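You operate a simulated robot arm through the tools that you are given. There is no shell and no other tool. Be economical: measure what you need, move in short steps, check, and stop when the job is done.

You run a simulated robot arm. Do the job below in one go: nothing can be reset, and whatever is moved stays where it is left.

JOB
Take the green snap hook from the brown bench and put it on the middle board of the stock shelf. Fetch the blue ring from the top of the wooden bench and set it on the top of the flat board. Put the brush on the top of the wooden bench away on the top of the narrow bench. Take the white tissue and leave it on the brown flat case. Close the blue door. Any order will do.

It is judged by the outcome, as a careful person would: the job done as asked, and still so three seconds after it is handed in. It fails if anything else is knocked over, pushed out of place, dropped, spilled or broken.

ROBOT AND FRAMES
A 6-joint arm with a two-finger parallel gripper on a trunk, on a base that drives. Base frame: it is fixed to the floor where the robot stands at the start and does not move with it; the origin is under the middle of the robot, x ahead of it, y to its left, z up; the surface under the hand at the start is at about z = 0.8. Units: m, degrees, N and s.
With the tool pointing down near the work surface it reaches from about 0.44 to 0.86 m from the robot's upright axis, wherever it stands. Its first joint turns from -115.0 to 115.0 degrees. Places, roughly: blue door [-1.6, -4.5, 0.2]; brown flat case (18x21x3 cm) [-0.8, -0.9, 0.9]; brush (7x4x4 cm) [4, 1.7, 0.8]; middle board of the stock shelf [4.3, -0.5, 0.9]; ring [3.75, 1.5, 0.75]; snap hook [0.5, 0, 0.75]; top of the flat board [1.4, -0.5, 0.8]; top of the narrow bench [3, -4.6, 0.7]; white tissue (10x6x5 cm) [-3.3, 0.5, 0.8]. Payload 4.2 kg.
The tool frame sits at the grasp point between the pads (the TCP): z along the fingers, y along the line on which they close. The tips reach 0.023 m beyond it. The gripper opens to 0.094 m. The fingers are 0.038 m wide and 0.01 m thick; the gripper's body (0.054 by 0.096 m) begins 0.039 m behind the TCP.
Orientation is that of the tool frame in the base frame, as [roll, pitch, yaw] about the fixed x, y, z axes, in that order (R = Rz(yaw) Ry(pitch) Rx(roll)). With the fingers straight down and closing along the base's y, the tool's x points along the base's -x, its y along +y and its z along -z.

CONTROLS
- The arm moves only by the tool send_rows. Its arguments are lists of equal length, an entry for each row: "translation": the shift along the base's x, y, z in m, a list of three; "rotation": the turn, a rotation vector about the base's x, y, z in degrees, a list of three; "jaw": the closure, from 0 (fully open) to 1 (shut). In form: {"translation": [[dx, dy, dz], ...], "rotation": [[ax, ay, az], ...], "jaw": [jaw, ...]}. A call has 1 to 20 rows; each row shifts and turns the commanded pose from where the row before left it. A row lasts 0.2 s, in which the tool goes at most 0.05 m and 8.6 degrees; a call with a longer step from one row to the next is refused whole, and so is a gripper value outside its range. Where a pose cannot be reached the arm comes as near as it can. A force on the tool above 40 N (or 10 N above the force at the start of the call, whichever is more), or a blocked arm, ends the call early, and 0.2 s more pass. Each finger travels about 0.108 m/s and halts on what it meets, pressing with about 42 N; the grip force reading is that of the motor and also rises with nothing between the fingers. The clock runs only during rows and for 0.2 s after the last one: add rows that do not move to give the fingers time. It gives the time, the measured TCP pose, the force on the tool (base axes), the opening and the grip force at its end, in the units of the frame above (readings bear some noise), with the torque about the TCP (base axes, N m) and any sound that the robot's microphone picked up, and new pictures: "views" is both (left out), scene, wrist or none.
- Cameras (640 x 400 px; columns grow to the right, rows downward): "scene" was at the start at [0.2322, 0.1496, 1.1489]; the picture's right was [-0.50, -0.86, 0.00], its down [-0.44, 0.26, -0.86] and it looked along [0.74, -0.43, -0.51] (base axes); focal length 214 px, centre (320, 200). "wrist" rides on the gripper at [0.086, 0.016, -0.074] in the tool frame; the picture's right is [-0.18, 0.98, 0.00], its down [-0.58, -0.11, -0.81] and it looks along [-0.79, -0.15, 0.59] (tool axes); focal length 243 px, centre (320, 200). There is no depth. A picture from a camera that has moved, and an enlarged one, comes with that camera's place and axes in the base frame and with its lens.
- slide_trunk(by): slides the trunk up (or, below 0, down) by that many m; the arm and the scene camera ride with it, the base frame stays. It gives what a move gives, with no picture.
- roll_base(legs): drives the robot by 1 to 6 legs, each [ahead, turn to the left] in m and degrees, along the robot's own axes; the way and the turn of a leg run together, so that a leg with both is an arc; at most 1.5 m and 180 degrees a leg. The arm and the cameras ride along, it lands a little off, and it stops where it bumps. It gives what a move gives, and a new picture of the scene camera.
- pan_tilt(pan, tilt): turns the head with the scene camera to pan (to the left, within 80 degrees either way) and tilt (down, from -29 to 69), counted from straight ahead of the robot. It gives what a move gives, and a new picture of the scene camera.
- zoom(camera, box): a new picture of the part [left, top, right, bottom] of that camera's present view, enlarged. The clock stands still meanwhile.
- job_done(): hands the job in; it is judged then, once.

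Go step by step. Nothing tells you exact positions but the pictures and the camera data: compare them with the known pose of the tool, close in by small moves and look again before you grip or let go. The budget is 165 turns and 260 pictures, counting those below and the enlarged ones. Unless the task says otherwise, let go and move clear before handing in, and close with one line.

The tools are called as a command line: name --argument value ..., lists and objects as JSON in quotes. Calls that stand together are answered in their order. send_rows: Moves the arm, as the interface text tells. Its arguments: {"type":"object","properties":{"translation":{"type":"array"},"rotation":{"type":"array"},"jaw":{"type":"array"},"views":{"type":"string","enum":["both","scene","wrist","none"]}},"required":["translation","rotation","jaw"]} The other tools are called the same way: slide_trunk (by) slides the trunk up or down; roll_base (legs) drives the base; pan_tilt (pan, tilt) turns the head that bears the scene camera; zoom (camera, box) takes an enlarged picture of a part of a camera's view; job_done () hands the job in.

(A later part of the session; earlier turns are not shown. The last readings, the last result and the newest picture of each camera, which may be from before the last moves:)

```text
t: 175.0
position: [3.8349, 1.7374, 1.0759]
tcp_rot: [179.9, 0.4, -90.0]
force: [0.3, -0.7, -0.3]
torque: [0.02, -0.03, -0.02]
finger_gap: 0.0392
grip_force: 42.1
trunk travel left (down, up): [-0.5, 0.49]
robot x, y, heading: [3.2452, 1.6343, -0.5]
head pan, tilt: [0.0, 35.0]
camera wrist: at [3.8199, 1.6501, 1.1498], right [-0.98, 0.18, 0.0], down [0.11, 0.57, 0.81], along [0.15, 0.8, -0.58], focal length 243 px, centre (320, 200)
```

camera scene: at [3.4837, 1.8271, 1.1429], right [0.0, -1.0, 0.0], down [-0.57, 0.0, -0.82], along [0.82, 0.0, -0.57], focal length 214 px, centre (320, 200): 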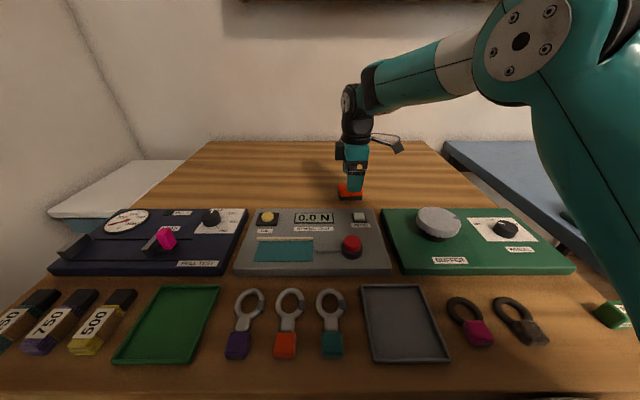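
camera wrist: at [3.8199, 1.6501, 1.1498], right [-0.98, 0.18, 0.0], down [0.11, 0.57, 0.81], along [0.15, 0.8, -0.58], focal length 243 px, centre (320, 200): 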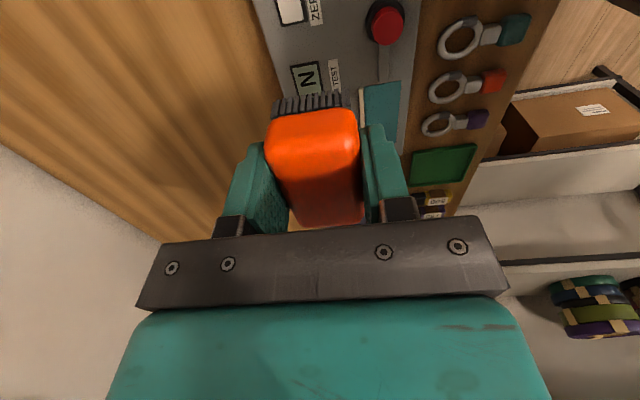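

Now I'll back out, and check the base isn't stuck.

roll_base --legs '[[-0.2, 0]]'

```text
t: 176.6
position: [3.6388, 1.7343, 1.0728]
tcp_rot: [179.7, 0.5, -90.3]
force: [-1.5, 0.1, 0.0]
torque: [0.01, 0.01, 0.0]
finger_gap: 0.0394
grip_force: 41.6
trunk travel left (down, up): [-0.5, 0.49]
robot x, y, heading: [3.0436, 1.6349, -0.3]
head pan, tilt: [0.0, 35.0]
camera scene: at [3.2872, 1.8271, 1.1421], right [-0.01, -1.0, 0.0], down [-0.57, 0.01, -0.82], along [0.82, -0.01, -0.57], focal length 214 px, centre (320, 200)
```

scene: 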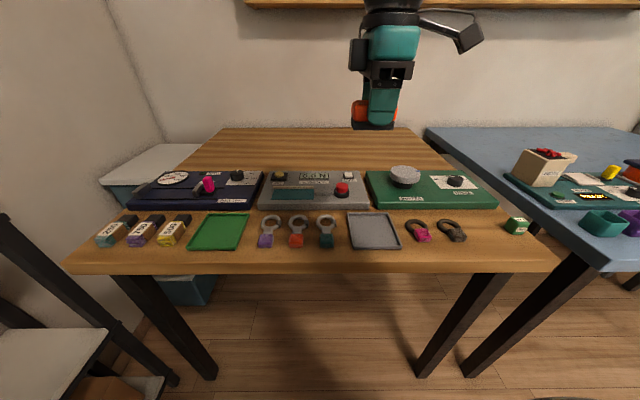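

Free. Next stop is the narrow bench at about (3, -4.6), so I'll drive down the aisle at x ≈ 2.5 in stages.

roll_base --legs '[[-0.5, 0], [0, -90], [1.5, 0], [1.2, 0]]'

pan_tilt --pan 20 --tilt 20

pan_tilt --pan -40 --tilt 20

```text
t: 196.2
position: [2.7645, -1.717, 1.0733]
tcp_rot: [179.9, 0.6, -177.7]
force: [-0.1, -0.3, -0.2]
torque: [-0.05, 0.02, -0.02]
finger_gap: 0.0393
grip_force: 41.8
trunk travel left (down, up): [-0.5, 0.49]
robot x, y, heading: [2.6369, -1.1246, -87.6]
head pan, tilt: [0.0, 35.0]
camera scene: at [2.8431, -1.3588, 1.1421], right [-1.0, -0.04, 0.0], down [-0.02, 0.57, -0.82], along [0.03, -0.82, -0.57], focal length 214 px, centre (320, 200)
```

scene: 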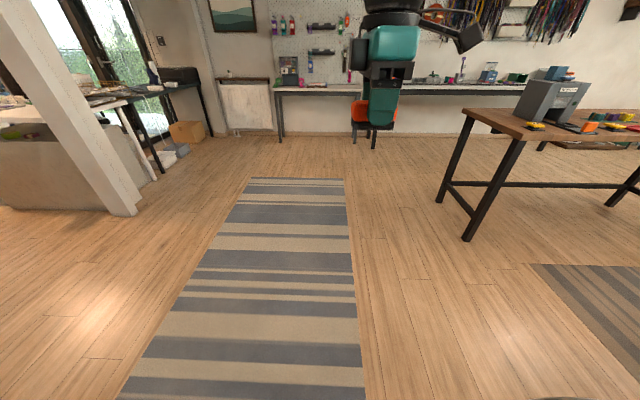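

```text
t: 197.1
position: [2.7661, -1.7165, 1.0721]
tcp_rot: [179.8, 0.5, -177.8]
force: [-0.3, -0.2, -0.1]
torque: [0.0, 0.02, -0.01]
finger_gap: 0.0392
grip_force: 42.4
trunk travel left (down, up): [-0.5, 0.49]
robot x, y, heading: [2.639, -1.1284, -87.9]
head pan, tilt: [20.0, 20.0]
camera scene: at [2.8748, -1.3571, 1.1659], right [-0.93, -0.37, 0.0], down [-0.13, 0.32, -0.94], along [0.35, -0.87, -0.34], focal length 214 px, centre (320, 200)
```

scene: 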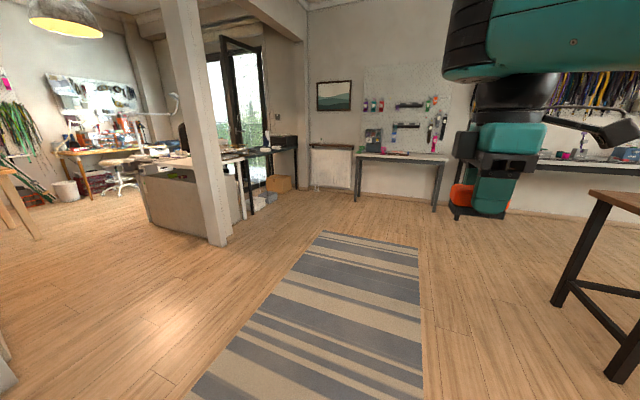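

```text
t: 198.4
position: [2.7664, -1.7166, 1.0743]
tcp_rot: [179.9, 0.5, -177.8]
force: [-0.9, 1.3, -0.9]
torque: [0.02, 0.0, 0.05]
finger_gap: 0.0393
grip_force: 42.4
trunk travel left (down, up): [-0.5, 0.49]
robot x, y, heading: [2.6378, -1.1243, -88.1]
head pan, tilt: [-40.0, 20.0]
camera scene: at [2.7827, -1.3442, 1.1659], right [-0.79, 0.61, 0.0], down [0.21, 0.27, -0.94], along [-0.58, -0.74, -0.34], focal length 214 px, centre (320, 200)
```

scene: 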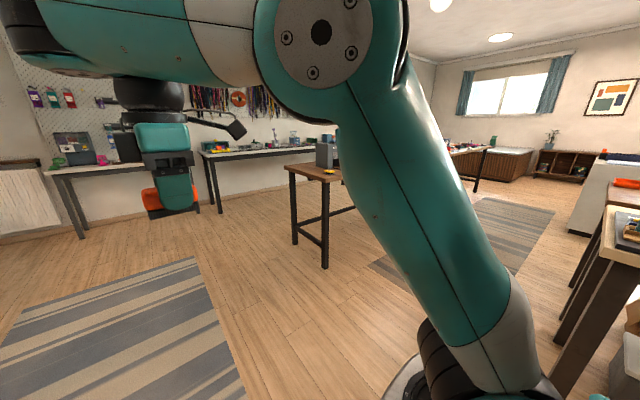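

The narrow bench is straight ahead with its front edge near y ≈ -4.4. I'll drive toward it over the flat rug.

pan_tilt --pan 0 --tilt 30

roll_base --legs '[[0, 4.5], [1.4, 0], [1.05, 0], [0, -6.5]]'

```text
t: 199.4
position: [2.7642, -1.7164, 1.0735]
tcp_rot: [179.8, 0.5, -177.8]
force: [0.3, 0.8, -0.6]
torque: [0.03, 0.01, 0.01]
finger_gap: 0.0393
grip_force: 41.8
trunk travel left (down, up): [-0.5, 0.49]
robot x, y, heading: [2.6385, -1.1275, -88.0]
head pan, tilt: [0.0, 30.0]
camera scene: at [2.8431, -1.3611, 1.1499], right [-1.0, -0.04, 0.0], down [-0.02, 0.5, -0.87], along [0.03, -0.87, -0.5], focal length 214 px, centre (320, 200)
```

scene: 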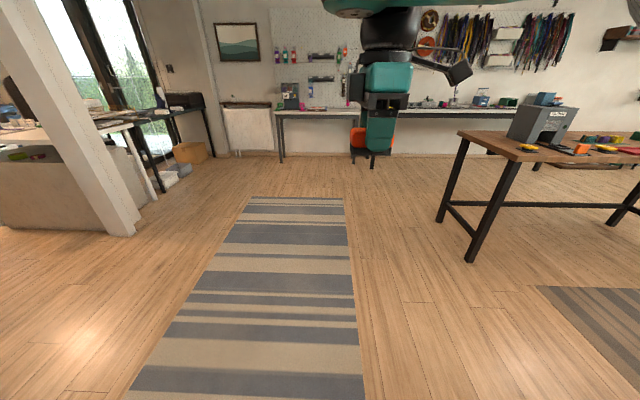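

```text
t: 212.5
position: [3.0186, -4.1735, 1.0726]
tcp_rot: [179.8, 0.6, -179.8]
force: [0.6, 0.3, -0.4]
torque: [0.02, -0.02, 0.01]
finger_gap: 0.0393
grip_force: 41.7
trunk travel left (down, up): [-0.5, 0.49]
robot x, y, heading: [2.9127, -3.5801, -89.9]
head pan, tilt: [0.0, 30.0]
camera scene: at [3.1095, -3.8218, 1.1499], right [-1.0, 0.0, 0.0], down [0.0, 0.5, -0.87], along [0.0, -0.87, -0.5], focal length 214 px, centre (320, 200)
```

scene: 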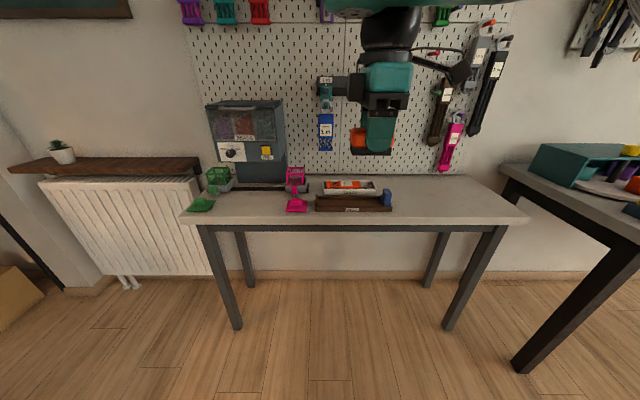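

The right side of the bench is free. I'll move closer and zoom.

roll_base --legs '[[0.27, 0]]'

zoom --camera "scene" --box '[280, 150, 560, 300]'

```text
t: 214.4
position: [3.0213, -4.4399, 1.0724]
tcp_rot: [179.8, 0.4, -179.6]
force: [-0.4, -0.8, -1.1]
torque: [-0.01, -0.02, -0.03]
finger_gap: 0.0391
grip_force: 42.5
trunk travel left (down, up): [-0.5, 0.49]
robot x, y, heading: [2.9144, -3.8412, -89.9]
head pan, tilt: [0.0, 30.0]
camera scene: at [3.1109, -4.0868, 1.1499], right [-1.0, 0.0, 0.0], down [0.0, 0.5, -0.87], along [0.0, -0.87, -0.5], focal length 214 px, centre (320, 200)
```

scene: 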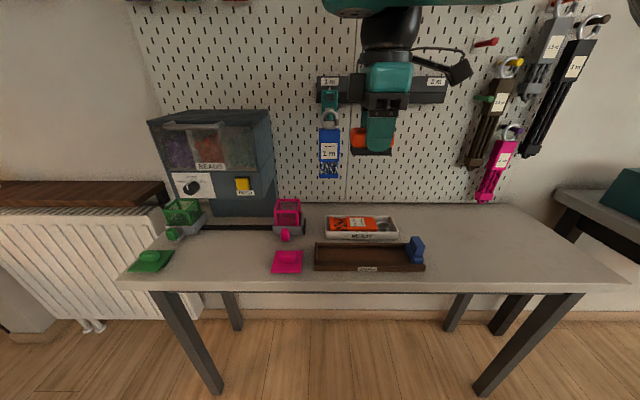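

```text
2.29 times, centred on (420, 225) of scene
camera zoom: at [3.1109, -4.0868, 1.1499], right [-1.0, 0.0, 0.0], down [0.0, 0.5, -0.87], along [0.0, -0.87, -0.5], focal length 490 px, centre (91, 143)
```

zoom: 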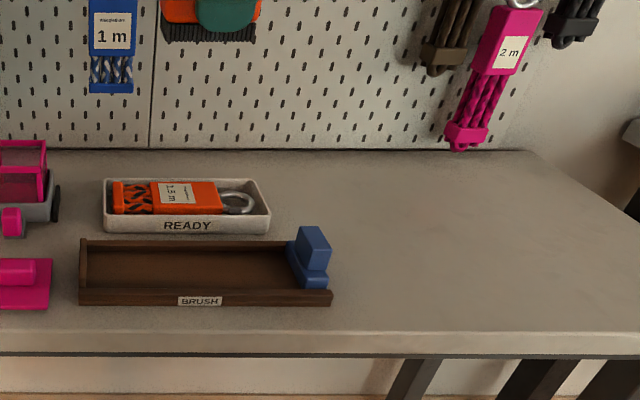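

The bench top is at z ≈ 0.74, with a free spot right of the BRUSH tray at about (2.69, -4.54). I'll move above it.

send_rows --translation '[[-0.0368, -0.0111, -0.01], [-0.0368, -0.0111, -0.01], [-0.0368, -0.0111, -0.01], [-0.0368, -0.0111, -0.025], [-0.0368, -0.0111, -0.025], [-0.0368, -0.0111, -0.025], [-0.0368, -0.0111, -0.025], [-0.0368, -0.0111, -0.03], [-0.0368, -0.0111, -0.03]]' --rotation '[[0, 0, 0], [0, 0, 0], [0, 0, 0], [0, 0, 0], [0, 0, 0], [0, 0, 0], [0, 0, 0], [0, 0, 0], [0, 0, 0]]' --jaw '[1, 1, 1, 1, 1, 1, 1, 1, 1]'

```text
t: 216.4
position: [2.7386, -4.5968, 0.9792]
tcp_rot: [179.7, 0.0, 178.9]
force: [-0.2, 0.3, -0.7]
torque: [-0.03, -0.01, 0.0]
finger_gap: 0.0395
grip_force: 41.8
out of reach, approached as far as the arm can: row 1, 2, 3, 4, 5, 6, 7, 8, 9
trunk travel left (down, up): [-0.5, 0.49]
robot x, y, heading: [2.9135, -3.8445, -89.8]
head pan, tilt: [0.0, 30.0]
camera scene: at [3.1109, -4.0865, 1.15], right [-1.0, 0.0, 0.0], down [0.0, 0.5, -0.87], along [0.0, -0.87, -0.5], focal length 214 px, centre (320, 200)
camera wrist: at [2.6535, -4.5787, 1.0528], right [0.2, 0.98, 0.0], down [0.58, -0.12, 0.81], along [0.79, -0.16, -0.59], focal length 243 px, centre (320, 200)
```

scene: 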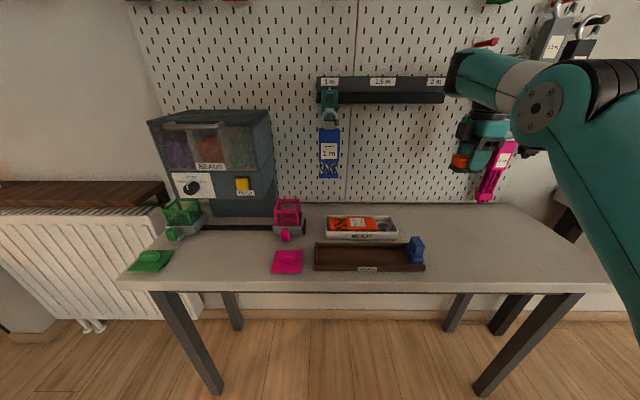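
wrist: 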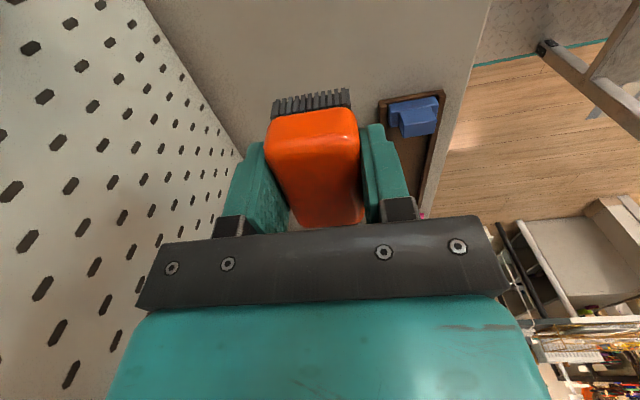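

The wrist seems at its limit with the sideways twist. I'll turn the tool back by about 25°, since the brush's heading doesn't matter.

send_rows --translation '[[0, 0, 0], [0, 0, 0], [0, 0, 0], [0, 0, 0], [0, 0, 0]]' --rotation '[[0, 0, -8], [0, 0, -8], [0, 0, -8], [0, 0, -8], [0, 0, 0]]' --jaw '[1, 1, 1, 1, 1]'

```text
t: 217.6
position: [2.7382, -4.5991, 0.9783]
tcp_rot: [179.7, 0.4, 148.2]
force: [-1.7, 0.3, -0.9]
torque: [0.05, -0.01, -0.03]
finger_gap: 0.0393
grip_force: 41.6
trunk travel left (down, up): [-0.5, 0.49]
robot x, y, heading: [2.9092, -3.8432, -89.7]
head pan, tilt: [0.0, 30.0]
camera scene: at [3.1108, -4.0868, 1.1499], right [-1.0, 0.0, 0.0], down [0.0, 0.5, -0.87], along [0.0, -0.87, -0.5], focal length 214 px, centre (320, 200)
camera wrist: at [2.6739, -4.5392, 1.0535], right [0.67, 0.74, 0.0], down [0.43, -0.4, 0.81], along [0.6, -0.54, -0.59], focal length 243 px, centre (320, 200)
```

scene: 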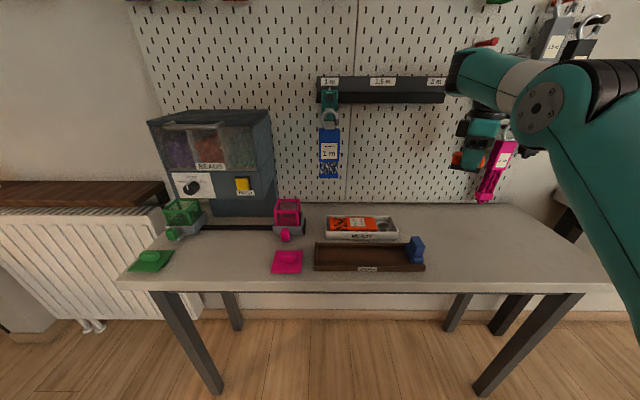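
wrist: 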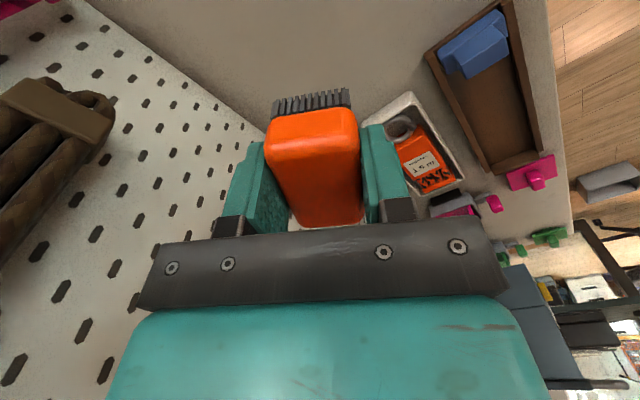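

send_rows --translation '[[-0.008, 0.02, -0.02], [-0.008, 0.02, -0.03], [-0.008, 0.01, -0.035], [-0.006, 0.006, -0.035], [0, 0, -0.035]]' --rotation '[[0, 0, 0], [0, 0, 0], [0, 0, 0], [0, 0, 0], [0, 0, 0]]' --jaw '[1, 1, 1, 1, 1]'

zoom --camera "scene" --box '[360, 150, 640, 310]'

```text
t: 218.8
position: [2.6987, -4.6389, 0.8939]
tcp_rot: [179.7, 0.3, 148.3]
force: [0.2, 1.0, 0.5]
torque: [-0.01, 0.03, 0.01]
finger_gap: 0.0393
grip_force: 42.1
out of reach, approached as far as the arm can: row 1, 2, 3, 4, 5
trunk travel left (down, up): [-0.5, 0.49]
robot x, y, heading: [2.9118, -3.8441, -90.1]
head pan, tilt: [0.0, 30.0]
camera scene: at [3.1109, -4.0865, 1.15], right [-1.0, 0.0, 0.0], down [0.0, 0.5, -0.87], along [0.0, -0.87, -0.5], focal length 214 px, centre (320, 200)
camera wrist: at [2.6335, -4.5791, 0.9679], right [0.67, 0.74, 0.01], down [0.43, -0.4, 0.81], along [0.6, -0.54, -0.59], focal length 243 px, centre (320, 200)
```

scene: 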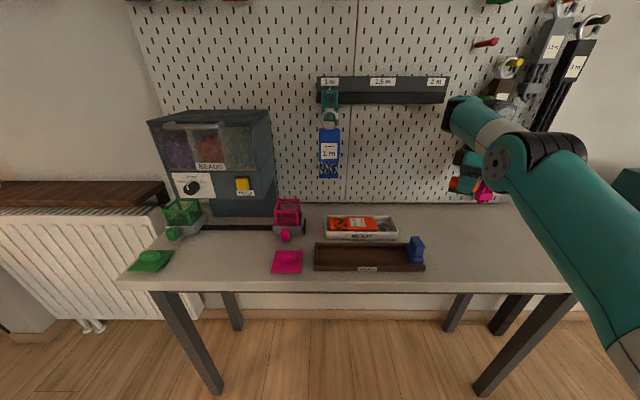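
wrist: 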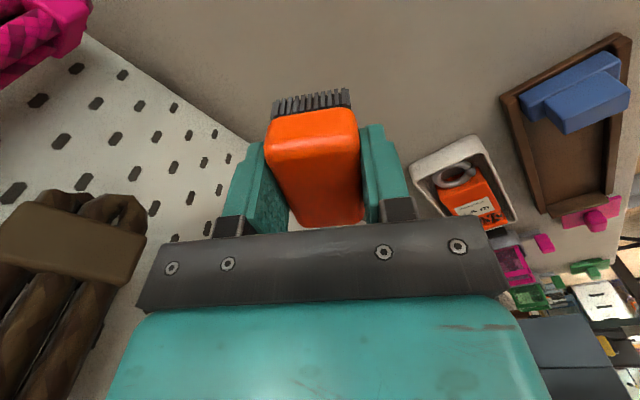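

```text
2.29 times, centred on (500, 230) of scene
camera zoom: at [3.1109, -4.0865, 1.15], right [-1.0, 0.0, 0.0], down [0.0, 0.5, -0.87], along [0.0, -0.87, -0.5], focal length 490 px, centre (-91, 131)
```

zoom: 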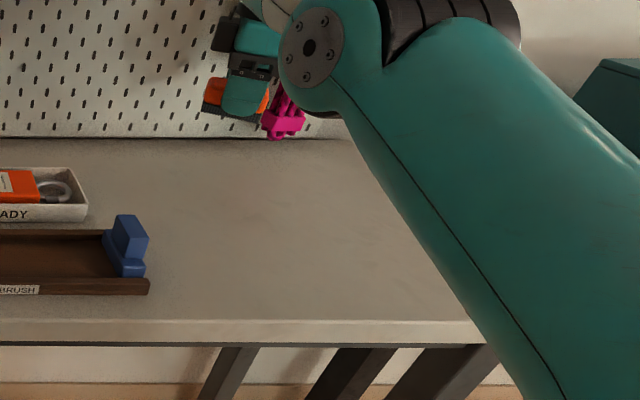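

The arm is awkward at this side angle. I'll lift, recentre the arm in front of the robot, and shift the base right so the free spot is straight ahead.

send_rows --translation '[[0.02, 0, 0.03], [0.03, 0, 0.035], [0.03, 0.01, 0.035], [0.035, 0.01, 0.03], [0.035, 0.02, 0.02], [0.035, 0.02, 0.01], [0.035, 0.02, 0]]' --rotation '[[0, 0, 0], [0, 0, 0], [0, 0, 0], [0, 0, 0], [0, 0, 0], [0, 0, 0], [0, 0, 0]]' --jaw '[1, 1, 1, 1, 1, 1, 1]' --views "scene"

```text
t: 220.4
position: [2.9199, -4.5579, 1.0566]
tcp_rot: [179.8, 0.4, 148.2]
force: [-1.5, -0.3, -0.8]
torque: [0.02, -0.04, 0.0]
finger_gap: 0.0392
grip_force: 42.3
trunk travel left (down, up): [-0.5, 0.49]
robot x, y, heading: [2.9145, -3.8465, -89.9]
head pan, tilt: [0.0, 30.0]
camera scene: at [3.1106, -4.087, 1.1499], right [-1.0, 0.0, 0.0], down [0.0, 0.5, -0.87], along [0.0, -0.87, -0.5], focal length 214 px, centre (320, 200)
```

scene: 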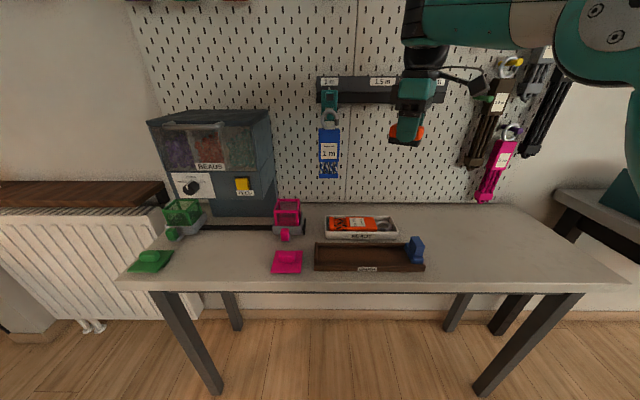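

The arm is fine again. I'll shift the base right now.

roll_base --legs '[[-0.5, 0], [0, -30], [0.6, 0], [0, 30]]'

```text
t: 229.3
position: [2.6252, -4.5549, 1.0554]
tcp_rot: [179.9, 0.5, 148.3]
force: [0.2, -0.3, -0.7]
torque: [0.02, 0.01, 0.02]
finger_gap: 0.0392
grip_force: 42.1
trunk travel left (down, up): [-0.5, 0.49]
robot x, y, heading: [2.6209, -3.8379, -89.5]
head pan, tilt: [0.0, 30.0]
camera scene: at [2.8177, -4.082, 1.1499], right [-1.0, 0.0, 0.0], down [0.0, 0.5, -0.87], along [0.0, -0.87, -0.5], focal length 214 px, centre (320, 200)
```

scene: 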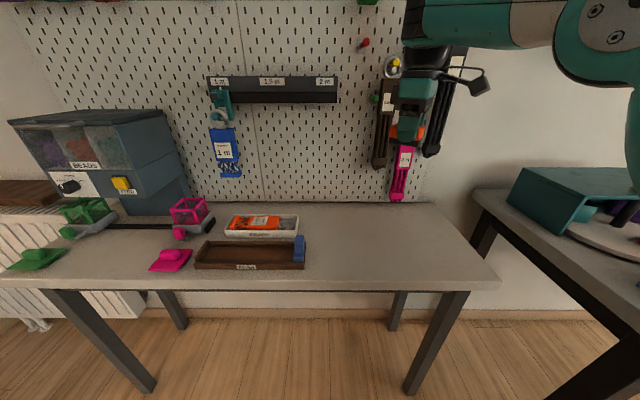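

The free spot is now ahead at (2.66, -4.55). I'll go down.

send_rows --translation '[[0.015, 0, -0.03], [0.02, 0, -0.04], [0, 0, -0.045], [0, 0, -0.045], [0, 0, -0.045]]' --rotation '[[0, 0, 0], [0, 0, 0], [0, 0, 0], [0, 0, 0], [0, 0, 0]]' --jaw '[1, 1, 1, 1, 1]'

```text
t: 230.5
position: [2.6799, -4.6248, 0.8917]
tcp_rot: [179.9, 0.5, 148.3]
force: [0.2, 0.6, 0.8]
torque: [-0.05, -0.01, 0.03]
finger_gap: 0.039
grip_force: 41.5
out of reach, approached as far as the arm can: row 2, 3, 4, 5
trunk travel left (down, up): [-0.5, 0.49]
robot x, y, heading: [2.6193, -3.8382, -89.9]
head pan, tilt: [0.0, 30.0]
camera scene: at [2.8176, -4.0817, 1.15], right [-1.0, 0.0, 0.0], down [0.0, 0.5, -0.87], along [0.0, -0.87, -0.5], focal length 214 px, centre (320, 200)
camera wrist: at [2.6143, -4.5648, 0.9672], right [0.67, 0.74, 0.0], down [0.43, -0.4, 0.81], along [0.6, -0.54, -0.59], focal length 243 px, centre (320, 200)
```

scene: 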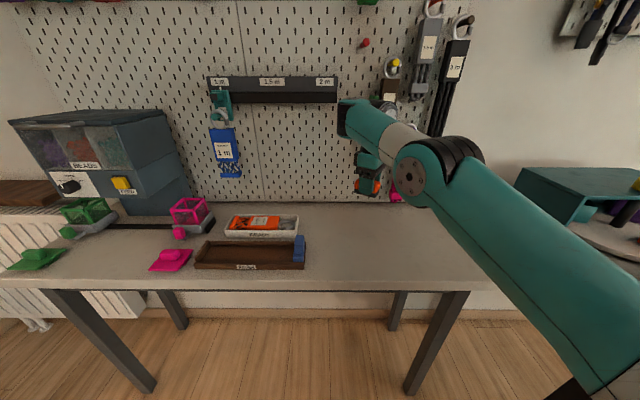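
wrist: 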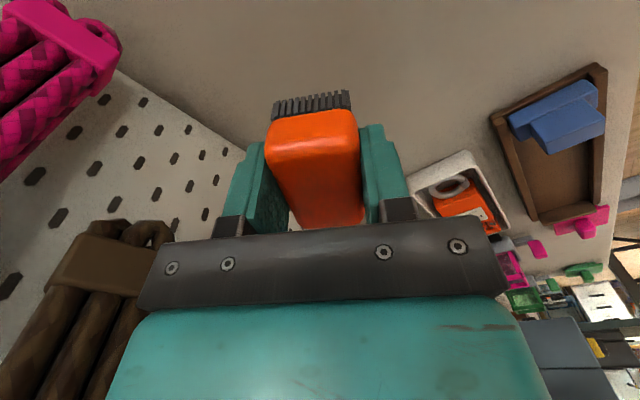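

It goes out of reach when lowering here. I'll return to the good pose and lower with the trunk instead.

send_rows --translation '[[0, 0.01, 0.035], [0, 0.01, 0.035], [-0.005, 0.015, 0.035], [-0.005, 0.015, 0.035], [-0.005, 0.015, 0.02]]' --rotation '[[0, 0, 0], [0, 0, 0], [0, 0, 0], [0, 0, 0], [0, 0, 0]]' --jaw '[1, 1, 1, 1, 1]' --views "none"

slide_trunk --by -0.15

```text
t: 231.7
position: [2.6652, -4.5594, 1.0513]
tcp_rot: [179.7, 0.4, 148.3]
force: [-0.1, -0.4, -1.5]
torque: [0.03, 0.04, 0.0]
finger_gap: 0.039
grip_force: 41.9
trunk travel left (down, up): [-0.5, 0.49]
robot x, y, heading: [2.624, -3.8404, -89.9]
head pan, tilt: [0.0, 30.0]
```

```text
t: 233.4
position: [2.6638, -4.5588, 0.9022]
tcp_rot: [179.8, 0.5, 148.4]
force: [-0.3, -0.8, -0.5]
torque: [-0.02, 0.02, 0.01]
finger_gap: 0.0391
grip_force: 41.9
trunk travel left (down, up): [-0.35, 0.64]
robot x, y, heading: [2.6181, -3.8392, -89.6]
head pan, tilt: [0.0, 30.0]
```

Now I'll lower further by trunk and look.

slide_trunk --by -0.1

send_rows --translation '[[0, 0, -0.005]]' --rotation '[[0, 0, 0]]' --jaw '[1]'

```text
t: 234.8
position: [2.6634, -4.5595, 0.8028]
tcp_rot: [179.9, 0.5, 148.3]
force: [0.3, 0.7, -0.4]
torque: [0.0, -0.02, 0.01]
finger_gap: 0.0393
grip_force: 41.8
trunk travel left (down, up): [-0.25, 0.74]
robot x, y, heading: [2.6212, -3.8406, -89.8]
head pan, tilt: [0.0, 30.0]
```

```text
t: 235.2
position: [2.6657, -4.5592, 0.7962]
tcp_rot: [179.8, 0.4, 148.2]
force: [0.1, 0.8, -0.4]
torque: [-0.01, -0.01, 0.02]
finger_gap: 0.039
grip_force: 41.3
trunk travel left (down, up): [-0.25, 0.74]
robot x, y, heading: [2.6208, -3.8429, -89.9]
head pan, tilt: [0.0, 30.0]
camera scene: at [2.8177, -4.082, 0.8999], right [-1.0, 0.0, 0.0], down [0.0, 0.5, -0.87], along [0.0, -0.87, -0.5], focal length 214 px, centre (320, 200)
camera wrist: at [2.5997, -4.4994, 0.8707], right [0.67, 0.74, 0.0], down [0.43, -0.4, 0.81], along [0.6, -0.54, -0.59], focal length 243 px, centre (320, 200)
```

scene: 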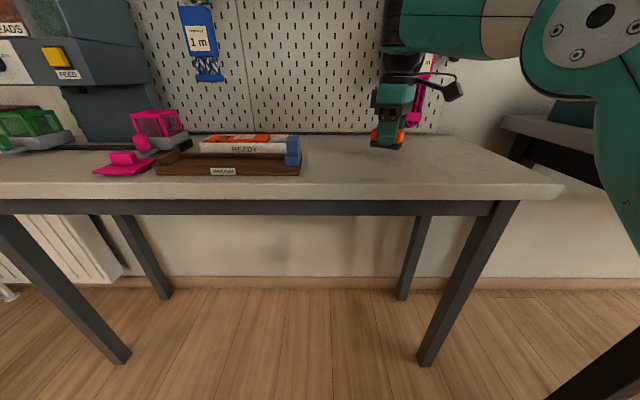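
wrist: 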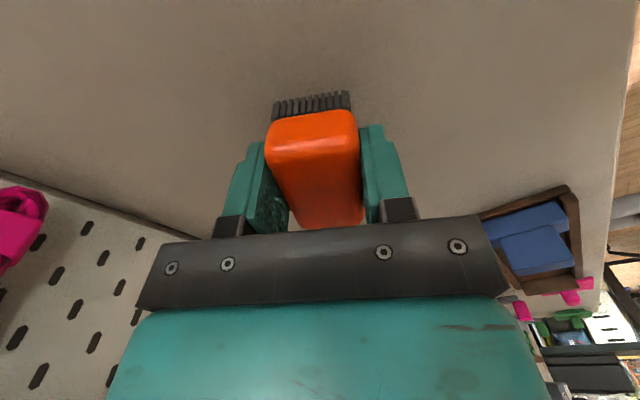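

Close to the surface. I'll lower in 4 mm steps until it touches.

send_rows --translation '[[0, 0, -0.005], [0, 0, -0.005], [0, 0, -0.004], [0, 0, -0.004]]' --rotation '[[0, 0, 0], [0, 0, 0], [0, 0, 0], [0, 0, 0]]' --jaw '[1, 1, 1, 1]' --views "none"

zoom --camera "scene" --box '[330, 80, 480, 180]'

```text
t: 236.2
position: [2.6659, -4.5582, 0.7787]
tcp_rot: [179.8, 0.4, 148.2]
force: [0.0, -0.1, -0.3]
torque: [0.01, -0.03, -0.01]
finger_gap: 0.0392
grip_force: 42.2
trunk travel left (down, up): [-0.25, 0.74]
robot x, y, heading: [2.6166, -3.8405, -89.8]
head pan, tilt: [0.0, 30.0]
```

```text
4.00 times, centred on (405, 130) of scene
camera zoom: at [2.8177, -4.082, 0.8999], right [-1.0, 0.0, 0.0], down [0.0, 0.5, -0.87], along [0.0, -0.87, -0.5], focal length 858 px, centre (-20, 480)
```

zoom: 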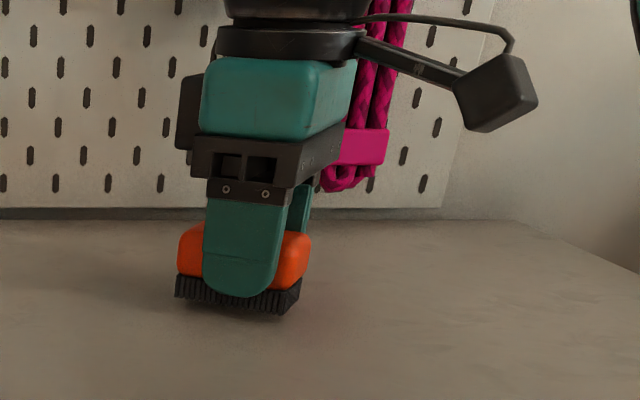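

send_rows --translation '[[0, 0, -0.003], [0, 0, -0.003], [0, 0, -0.003], [0, 0, -0.003], [0, 0, -0.003]]' --rotation '[[0, 0, 0], [0, 0, 0], [0, 0, 0], [0, 0, 0], [0, 0, 0]]' --jaw '[1, 1, 1, 1, 1]' --views "none"

zoom --camera "scene" --box '[330, 80, 480, 180]'

```text
t: 237.6
position: [2.6653, -4.5578, 0.7666]
tcp_rot: [-179.9, 0.9, 148.1]
force: [-0.5, 2.1, 14.1]
torque: [0.27, 0.29, -0.01]
finger_gap: 0.0388
grip_force: 42.0
trunk travel left (down, up): [-0.25, 0.74]
robot x, y, heading: [2.6177, -3.8438, -89.9]
head pan, tilt: [0.0, 30.0]
stopped in row 5: the force on the tool passed its limit at 41 N (the readings are from after the stop); the commanded pose is now the measured one
```

```text
4.00 times, centred on (405, 130) of scene
camera zoom: at [2.8176, -4.0816, 0.8996], right [-1.0, 0.0, 0.0], down [0.0, 0.5, -0.87], along [0.0, -0.87, -0.5], focal length 858 px, centre (-20, 480)
```

zoom: 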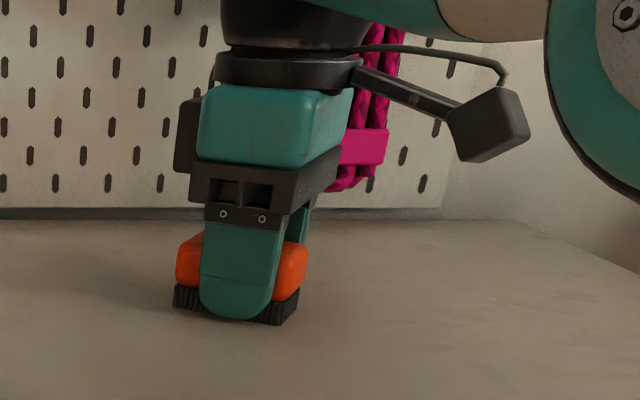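

Contact: the brush is on the bench top. I'll open and rise straight up.

send_rows --translation '[[0, 0, 0.001], [0, 0, 0], [0, 0, 0], [0, 0, 0.02], [0, 0, 0.04], [0, 0, 0.045], [0, 0, 0.045]]' --rotation '[[0, 0, 0], [0, 0, 0], [0, 0, 0], [0, 0, 0], [0, 0, 0], [0, 0, 0], [0, 0, 0]]' --jaw '[0.4, 0.2, 0.1, 0.1, 0.1, 0.1, 0.1]' --views "none"

slide_trunk --by 0.25

pan_tilt --pan 0 --tilt 25

```text
t: 239.2
position: [2.6639, -4.5518, 0.9069]
tcp_rot: [-180.0, 0.7, 148.3]
force: [0.1, 0.4, 0.0]
torque: [0.02, 0.02, -0.02]
finger_gap: 0.0847
grip_force: 0.1
out of reach, approached as far as the arm can: row 7
trunk travel left (down, up): [-0.25, 0.74]
robot x, y, heading: [2.6196, -3.8398, -89.6]
head pan, tilt: [0.0, 30.0]
```

```text
t: 241.8
position: [2.6646, -4.55, 1.1569]
tcp_rot: [-179.9, 0.9, 148.4]
force: [-0.3, 0.5, 0.9]
torque: [0.0, 0.0, -0.05]
finger_gap: 0.0848
grip_force: 0.1
trunk travel left (down, up): [-0.5, 0.49]
robot x, y, heading: [2.622, -3.8418, -89.9]
head pan, tilt: [0.0, 30.0]
```

```text
t: 242.4
position: [2.6651, -4.5521, 1.1556]
tcp_rot: [-179.9, 0.8, 148.3]
force: [0.5, -0.3, -0.8]
torque: [0.02, -0.01, -0.01]
finger_gap: 0.0845
grip_force: 0.0
trunk travel left (down, up): [-0.5, 0.49]
robot x, y, heading: [2.6183, -3.8393, -89.9]
head pan, tilt: [0.0, 25.0]
camera scene: at [2.8176, -4.0837, 1.1578], right [-1.0, 0.0, 0.0], down [0.0, 0.42, -0.91], along [0.0, -0.91, -0.42], focal length 214 px, centre (320, 200)
```

scene: 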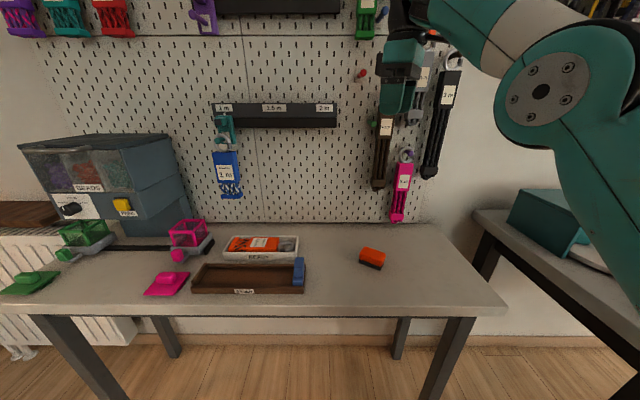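

The brush stands on the narrow bench. Next is the blue door near (-1.6, -4.5), so I'll back off, turn to face -x, tidy the arm and look.

roll_base --legs '[[-0.15, 0], [0, -90]]'

pan_tilt --pan 0 --tilt 15

zoom --camera "scene" --box '[0, 80, 320, 280]'

```text
t: 247.7
position: [1.9072, -3.724, 1.1557]
tcp_rot: [-179.9, 0.9, 57.1]
force: [-0.3, -0.7, -0.8]
torque: [-0.02, 0.01, 0.0]
finger_gap: 0.0846
grip_force: 0.1
trunk travel left (down, up): [-0.5, 0.49]
robot x, y, heading: [2.6193, -3.6919, 179.2]
head pan, tilt: [0.0, 25.0]
camera scene: at [2.3738, -3.8836, 1.1579], right [0.01, 1.0, 0.0], down [0.42, -0.01, -0.91], along [-0.91, 0.01, -0.42], focal length 214 px, centre (320, 200)
```

scene: 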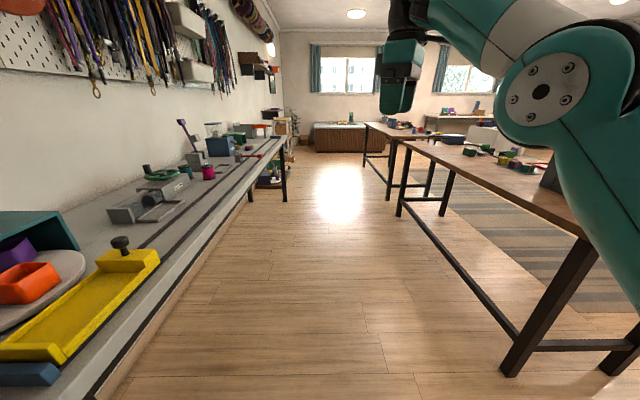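

```text
t: 248.4
position: [1.9065, -3.7238, 1.1569]
tcp_rot: [-180.0, 0.8, 57.2]
force: [-0.7, -0.2, 0.2]
torque: [-0.01, -0.02, -0.01]
finger_gap: 0.0846
grip_force: 0.0
trunk travel left (down, up): [-0.5, 0.49]
robot x, y, heading: [2.6188, -3.6967, 178.9]
head pan, tilt: [0.0, 15.0]
camera scene: at [2.3726, -3.8835, 1.174], right [0.01, 1.0, 0.0], down [0.26, 0.0, -0.97], along [-0.97, 0.01, -0.26], focal length 214 px, centre (320, 200)
```

scene: 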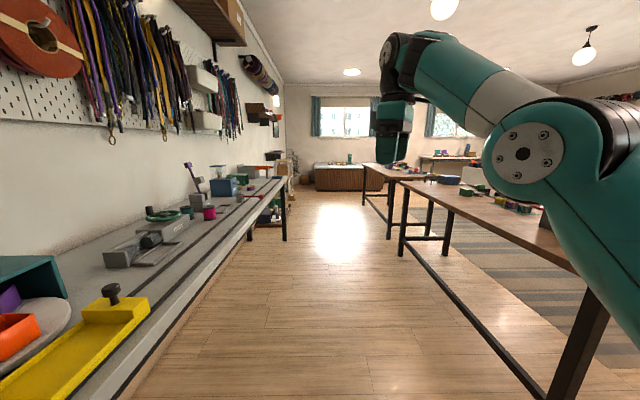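

```text
2.00 times, centred on (160, 180) of scene
camera zoom: at [2.3726, -3.8835, 1.174], right [0.01, 1.0, 0.0], down [0.26, 0.0, -0.97], along [-0.97, 0.01, -0.26], focal length 429 px, centre (640, 240)
```

zoom: 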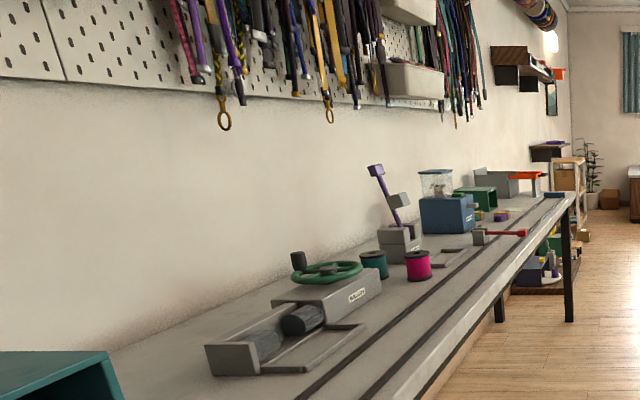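

The corridor is clear. I'll tidy the arm and drive on toward the door.

send_rows --translation '[[0.015, 0, 0], [0.015, 0, 0], [0.015, 0, 0], [0.015, 0, 0], [0.015, 0, 0], [0.015, 0, 0], [0.015, 0, 0]]' --rotation '[[0, 0, -8.1], [0, 0, -8.1], [0, 0, -8.1], [0, 0, -8.1], [0, 0, -8.1], [0, 0, -8.1], [0, 0, -8.1]]' --jaw '[0, 0, 0, 0, 0, 0, 0]' --views "none"

roll_base --legs '[[1.5, 0], [1.4, 0]]'

pan_tilt --pan 25 --tilt 30

```text
t: 250.0
position: [2.0136, -3.7257, 1.1566]
tcp_rot: [-180.0, 0.6, 0.4]
force: [-0.5, 0.9, 0.0]
torque: [-0.03, -0.01, 0.03]
finger_gap: 0.0943
grip_force: 0.0
trunk travel left (down, up): [-0.5, 0.49]
robot x, y, heading: [2.6213, -3.6921, 179.1]
head pan, tilt: [0.0, 15.0]
```

```text
t: 264.1
position: [-0.9107, -3.7356, 1.1582]
tcp_rot: [-179.9, 0.8, 2.1]
force: [0.3, 0.4, -0.2]
torque: [0.01, 0.0, -0.03]
finger_gap: 0.0942
grip_force: 0.1
trunk travel left (down, up): [-0.5, 0.49]
robot x, y, heading: [-0.3055, -3.688, -179.3]
head pan, tilt: [0.0, 15.0]
camera scene: at [-0.5464, -3.885, 1.1741], right [-0.01, 1.0, 0.0], down [0.26, 0.0, -0.97], along [-0.97, -0.01, -0.26], focal length 214 px, centre (320, 200)
```

scene: 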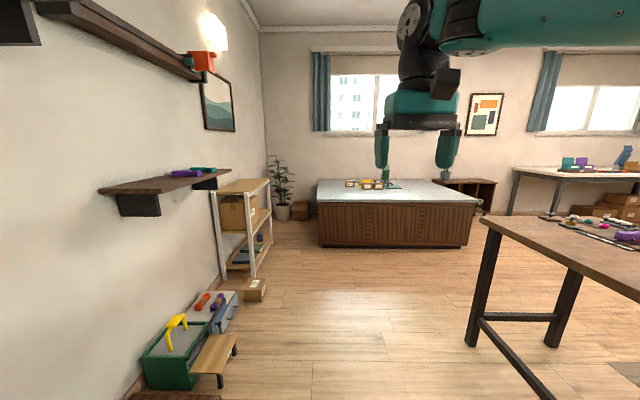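

```text
t: 265.0
position: [-0.9103, -3.7347, 1.157]
tcp_rot: [-179.8, 0.8, 2.0]
force: [-0.6, -0.6, 0.3]
torque: [0.0, -0.02, 0.02]
finger_gap: 0.0941
grip_force: 0.1
trunk travel left (down, up): [-0.5, 0.49]
robot x, y, heading: [-0.3045, -3.6883, -179.3]
head pan, tilt: [25.0, 30.0]
camera scene: at [-0.5346, -3.923, 1.1499], right [-0.43, 0.9, 0.0], down [0.45, 0.22, -0.87], along [-0.78, -0.37, -0.5], focal length 214 px, centre (320, 200)
```

scene: 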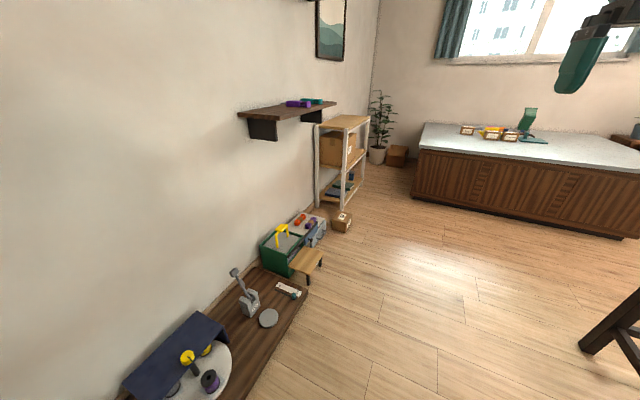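

The door should be on the small box around pixel (312, 231). I'll zoom in.

zoom --camera "scene" --box '[240, 190, 360, 300]'

```text
3.64 times, centred on (300, 245) of scene
camera zoom: at [-0.5346, -3.923, 1.1499], right [-0.43, 0.9, 0.0], down [0.45, 0.22, -0.87], along [-0.78, -0.37, -0.5], focal length 780 px, centre (393, 36)
```

zoom: 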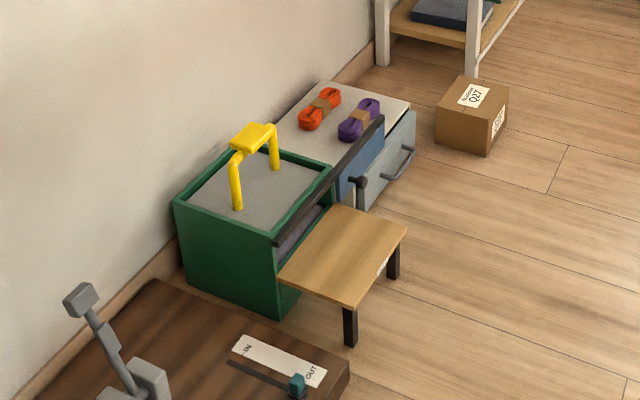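

It looks like a green machine with a small cabinet beside it. I'll drive so I face it from the front.

roll_base --legs '[[1.25, 0], [0, 90]]'

pan_tilt --pan 0 --tilt 45

```text
t: 275.0
position: [-1.4361, -4.3348, 1.1566]
tcp_rot: [-179.9, 0.8, 95.4]
force: [-0.2, 0.0, -0.6]
torque: [0.01, -0.01, 0.01]
finger_gap: 0.0941
grip_force: 0.0
trunk travel left (down, up): [-0.5, 0.49]
robot x, y, heading: [-1.5181, -3.7331, -86.0]
head pan, tilt: [25.0, 30.0]
camera scene: at [-1.269, -3.9504, 1.1499], right [-0.87, -0.48, 0.0], down [-0.24, 0.44, -0.87], along [0.42, -0.76, -0.5], focal length 214 px, centre (320, 200)
```

scene: 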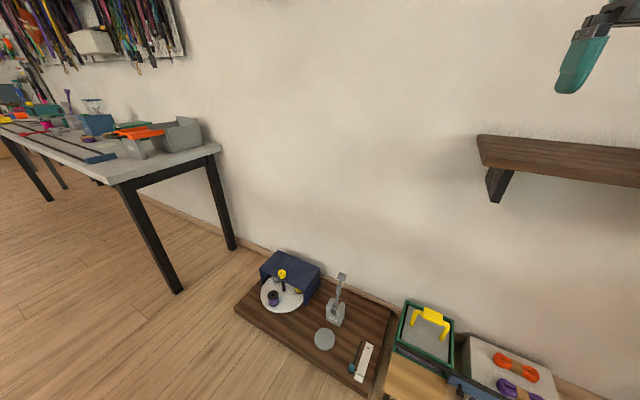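

```text
t: 275.9
position: [-1.4366, -4.334, 1.1576]
tcp_rot: [-179.9, 0.9, 95.3]
force: [0.3, 0.2, 0.2]
torque: [0.01, 0.0, -0.02]
finger_gap: 0.0941
grip_force: 0.1
trunk travel left (down, up): [-0.5, 0.49]
robot x, y, heading: [-1.518, -3.736, -86.0]
head pan, tilt: [0.0, 45.0]
camera scene: at [-1.3071, -3.9524, 1.1273], right [-1.0, -0.07, 0.0], down [-0.05, 0.7, -0.71], along [0.05, -0.71, -0.71], focal length 214 px, centre (320, 200)
```

scene: 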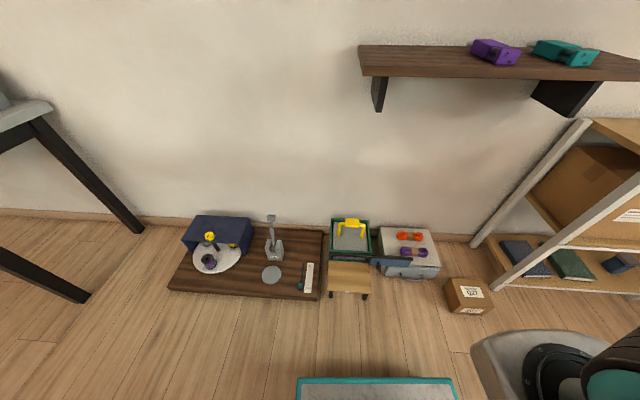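

zoom --camera "scene" --box '[310, 205, 470, 315]'

```text
3.64 times, centred on (390, 260) of scene
camera zoom: at [-1.3071, -3.9524, 1.1273], right [-1.0, -0.07, 0.0], down [-0.05, 0.7, -0.71], along [0.05, -0.71, -0.71], focal length 780 px, centre (66, -18)
```

zoom: 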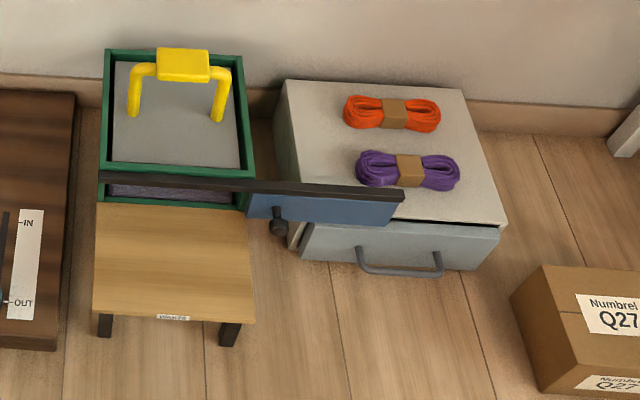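

The blue door is a sliding panel on a dark rail, standing open to the right. It needs to slide about 0.19 m in +x over the opening. I'll fix the heading, lower the trunk and look level.

roll_base --legs '[[0.04, -4]]'

slide_trunk --by -0.45

pan_tilt --pan -15 --tilt 38

zoom --camera "scene" --box '[240, 150, 440, 290]'

```text
t: 276.7
position: [-1.4778, -4.3807, 1.1569]
tcp_rot: [-179.9, 0.8, 91.3]
force: [-0.7, 0.1, -0.6]
torque: [0.01, 0.02, 0.02]
finger_gap: 0.0941
grip_force: 0.2
trunk travel left (down, up): [-0.5, 0.49]
robot x, y, heading: [-1.5187, -3.7762, -90.2]
head pan, tilt: [0.0, 45.0]
camera scene: at [-1.3217, -4.0079, 1.1273], right [-1.0, 0.0, 0.0], down [0.0, 0.71, -0.71], along [0.0, -0.71, -0.71], focal length 214 px, centre (320, 200)
```

scene: 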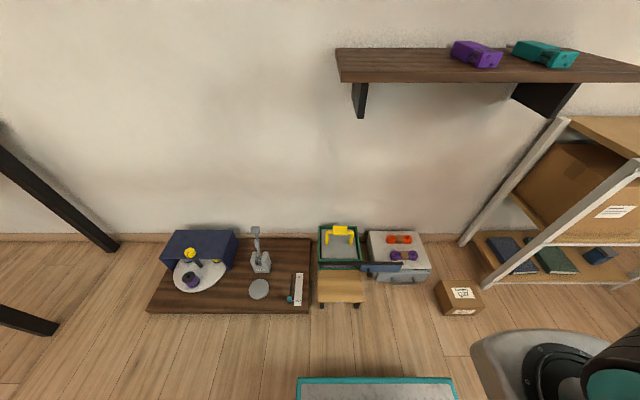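

```text
refused: -0.45 is not a number from -0.4 to 0.4
```

```text
t: 277.5
position: [-1.4775, -4.3807, 1.1569]
tcp_rot: [-180.0, 0.8, 91.3]
force: [-0.3, 0.8, 0.2]
torque: [0.02, -0.01, -0.01]
finger_gap: 0.094
grip_force: 0.0
trunk travel left (down, up): [-0.5, 0.49]
robot x, y, heading: [-1.5182, -3.7765, -89.9]
head pan, tilt: [-15.0, 38.0]
camera scene: at [-1.3439, -4.0099, 1.1375], right [-0.97, 0.26, 0.0], down [0.16, 0.59, -0.79], along [-0.2, -0.76, -0.62], focal length 214 px, centre (320, 200)
```

scene: 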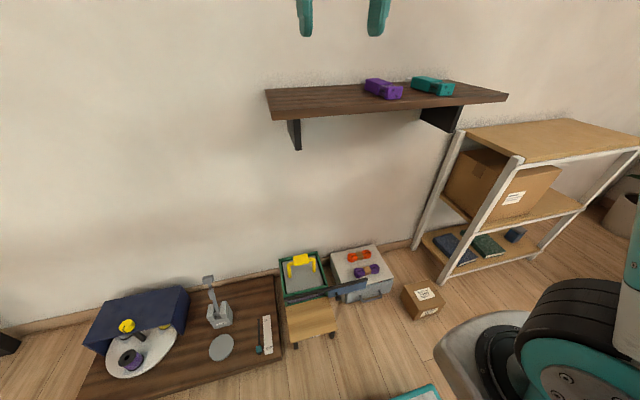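

```text
2.86 times, centred on (340, 220) of scene
camera zoom: at [-1.3439, -4.0099, 1.1375], right [-0.97, 0.26, 0.0], down [0.16, 0.59, -0.79], along [-0.2, -0.76, -0.62], focal length 613 px, centre (263, 143)
```

zoom: 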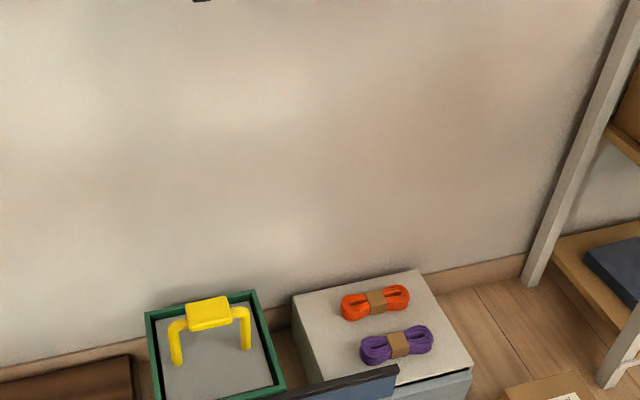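

slide_trunk --by -0.4

pan_tilt --pan -15 --tilt 40

zoom --camera "scene" --box '[230, 140, 430, 270]'

```text
t: 281.3
position: [-1.4791, -4.3795, 0.7569]
tcp_rot: [-179.9, 0.7, 91.3]
force: [0.1, 0.7, 0.0]
torque: [0.0, -0.02, -0.03]
finger_gap: 0.0939
grip_force: 0.1
trunk travel left (down, up): [-0.1, 0.89]
robot x, y, heading: [-1.5203, -3.7742, -89.9]
head pan, tilt: [-15.0, 38.0]
```

```text
t: 281.9
position: [-1.4788, -4.3816, 0.7565]
tcp_rot: [-179.9, 1.0, 91.4]
force: [0.3, 0.6, 1.0]
torque: [0.02, 0.02, 0.0]
finger_gap: 0.0938
grip_force: 0.0
trunk travel left (down, up): [-0.1, 0.89]
robot x, y, heading: [-1.5164, -3.7744, -89.9]
head pan, tilt: [-15.0, 40.0]
camera scene: at [-1.3437, -4.0087, 0.7346], right [-0.97, 0.26, 0.0], down [0.17, 0.62, -0.77], along [-0.2, -0.74, -0.64], focal length 214 px, centre (320, 200)
```

scene: 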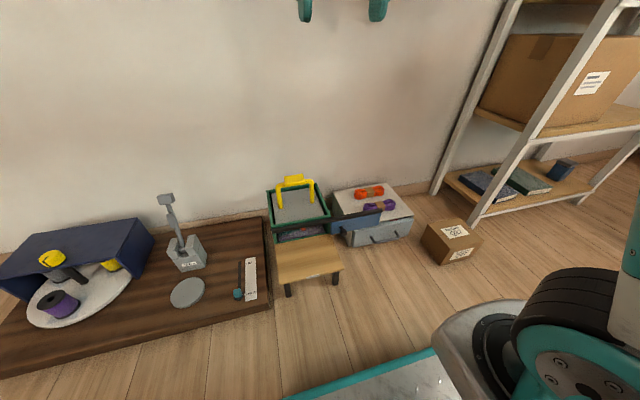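

```text
3.08 times, centred on (330, 205) of scene
camera zoom: at [-1.3437, -4.0087, 0.7346], right [-0.97, 0.26, 0.0], down [0.17, 0.62, -0.77], along [-0.2, -0.74, -0.64], focal length 660 px, centre (289, 185)
```

zoom: 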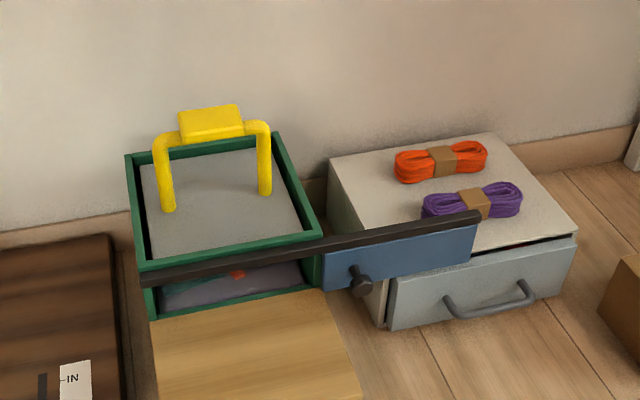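

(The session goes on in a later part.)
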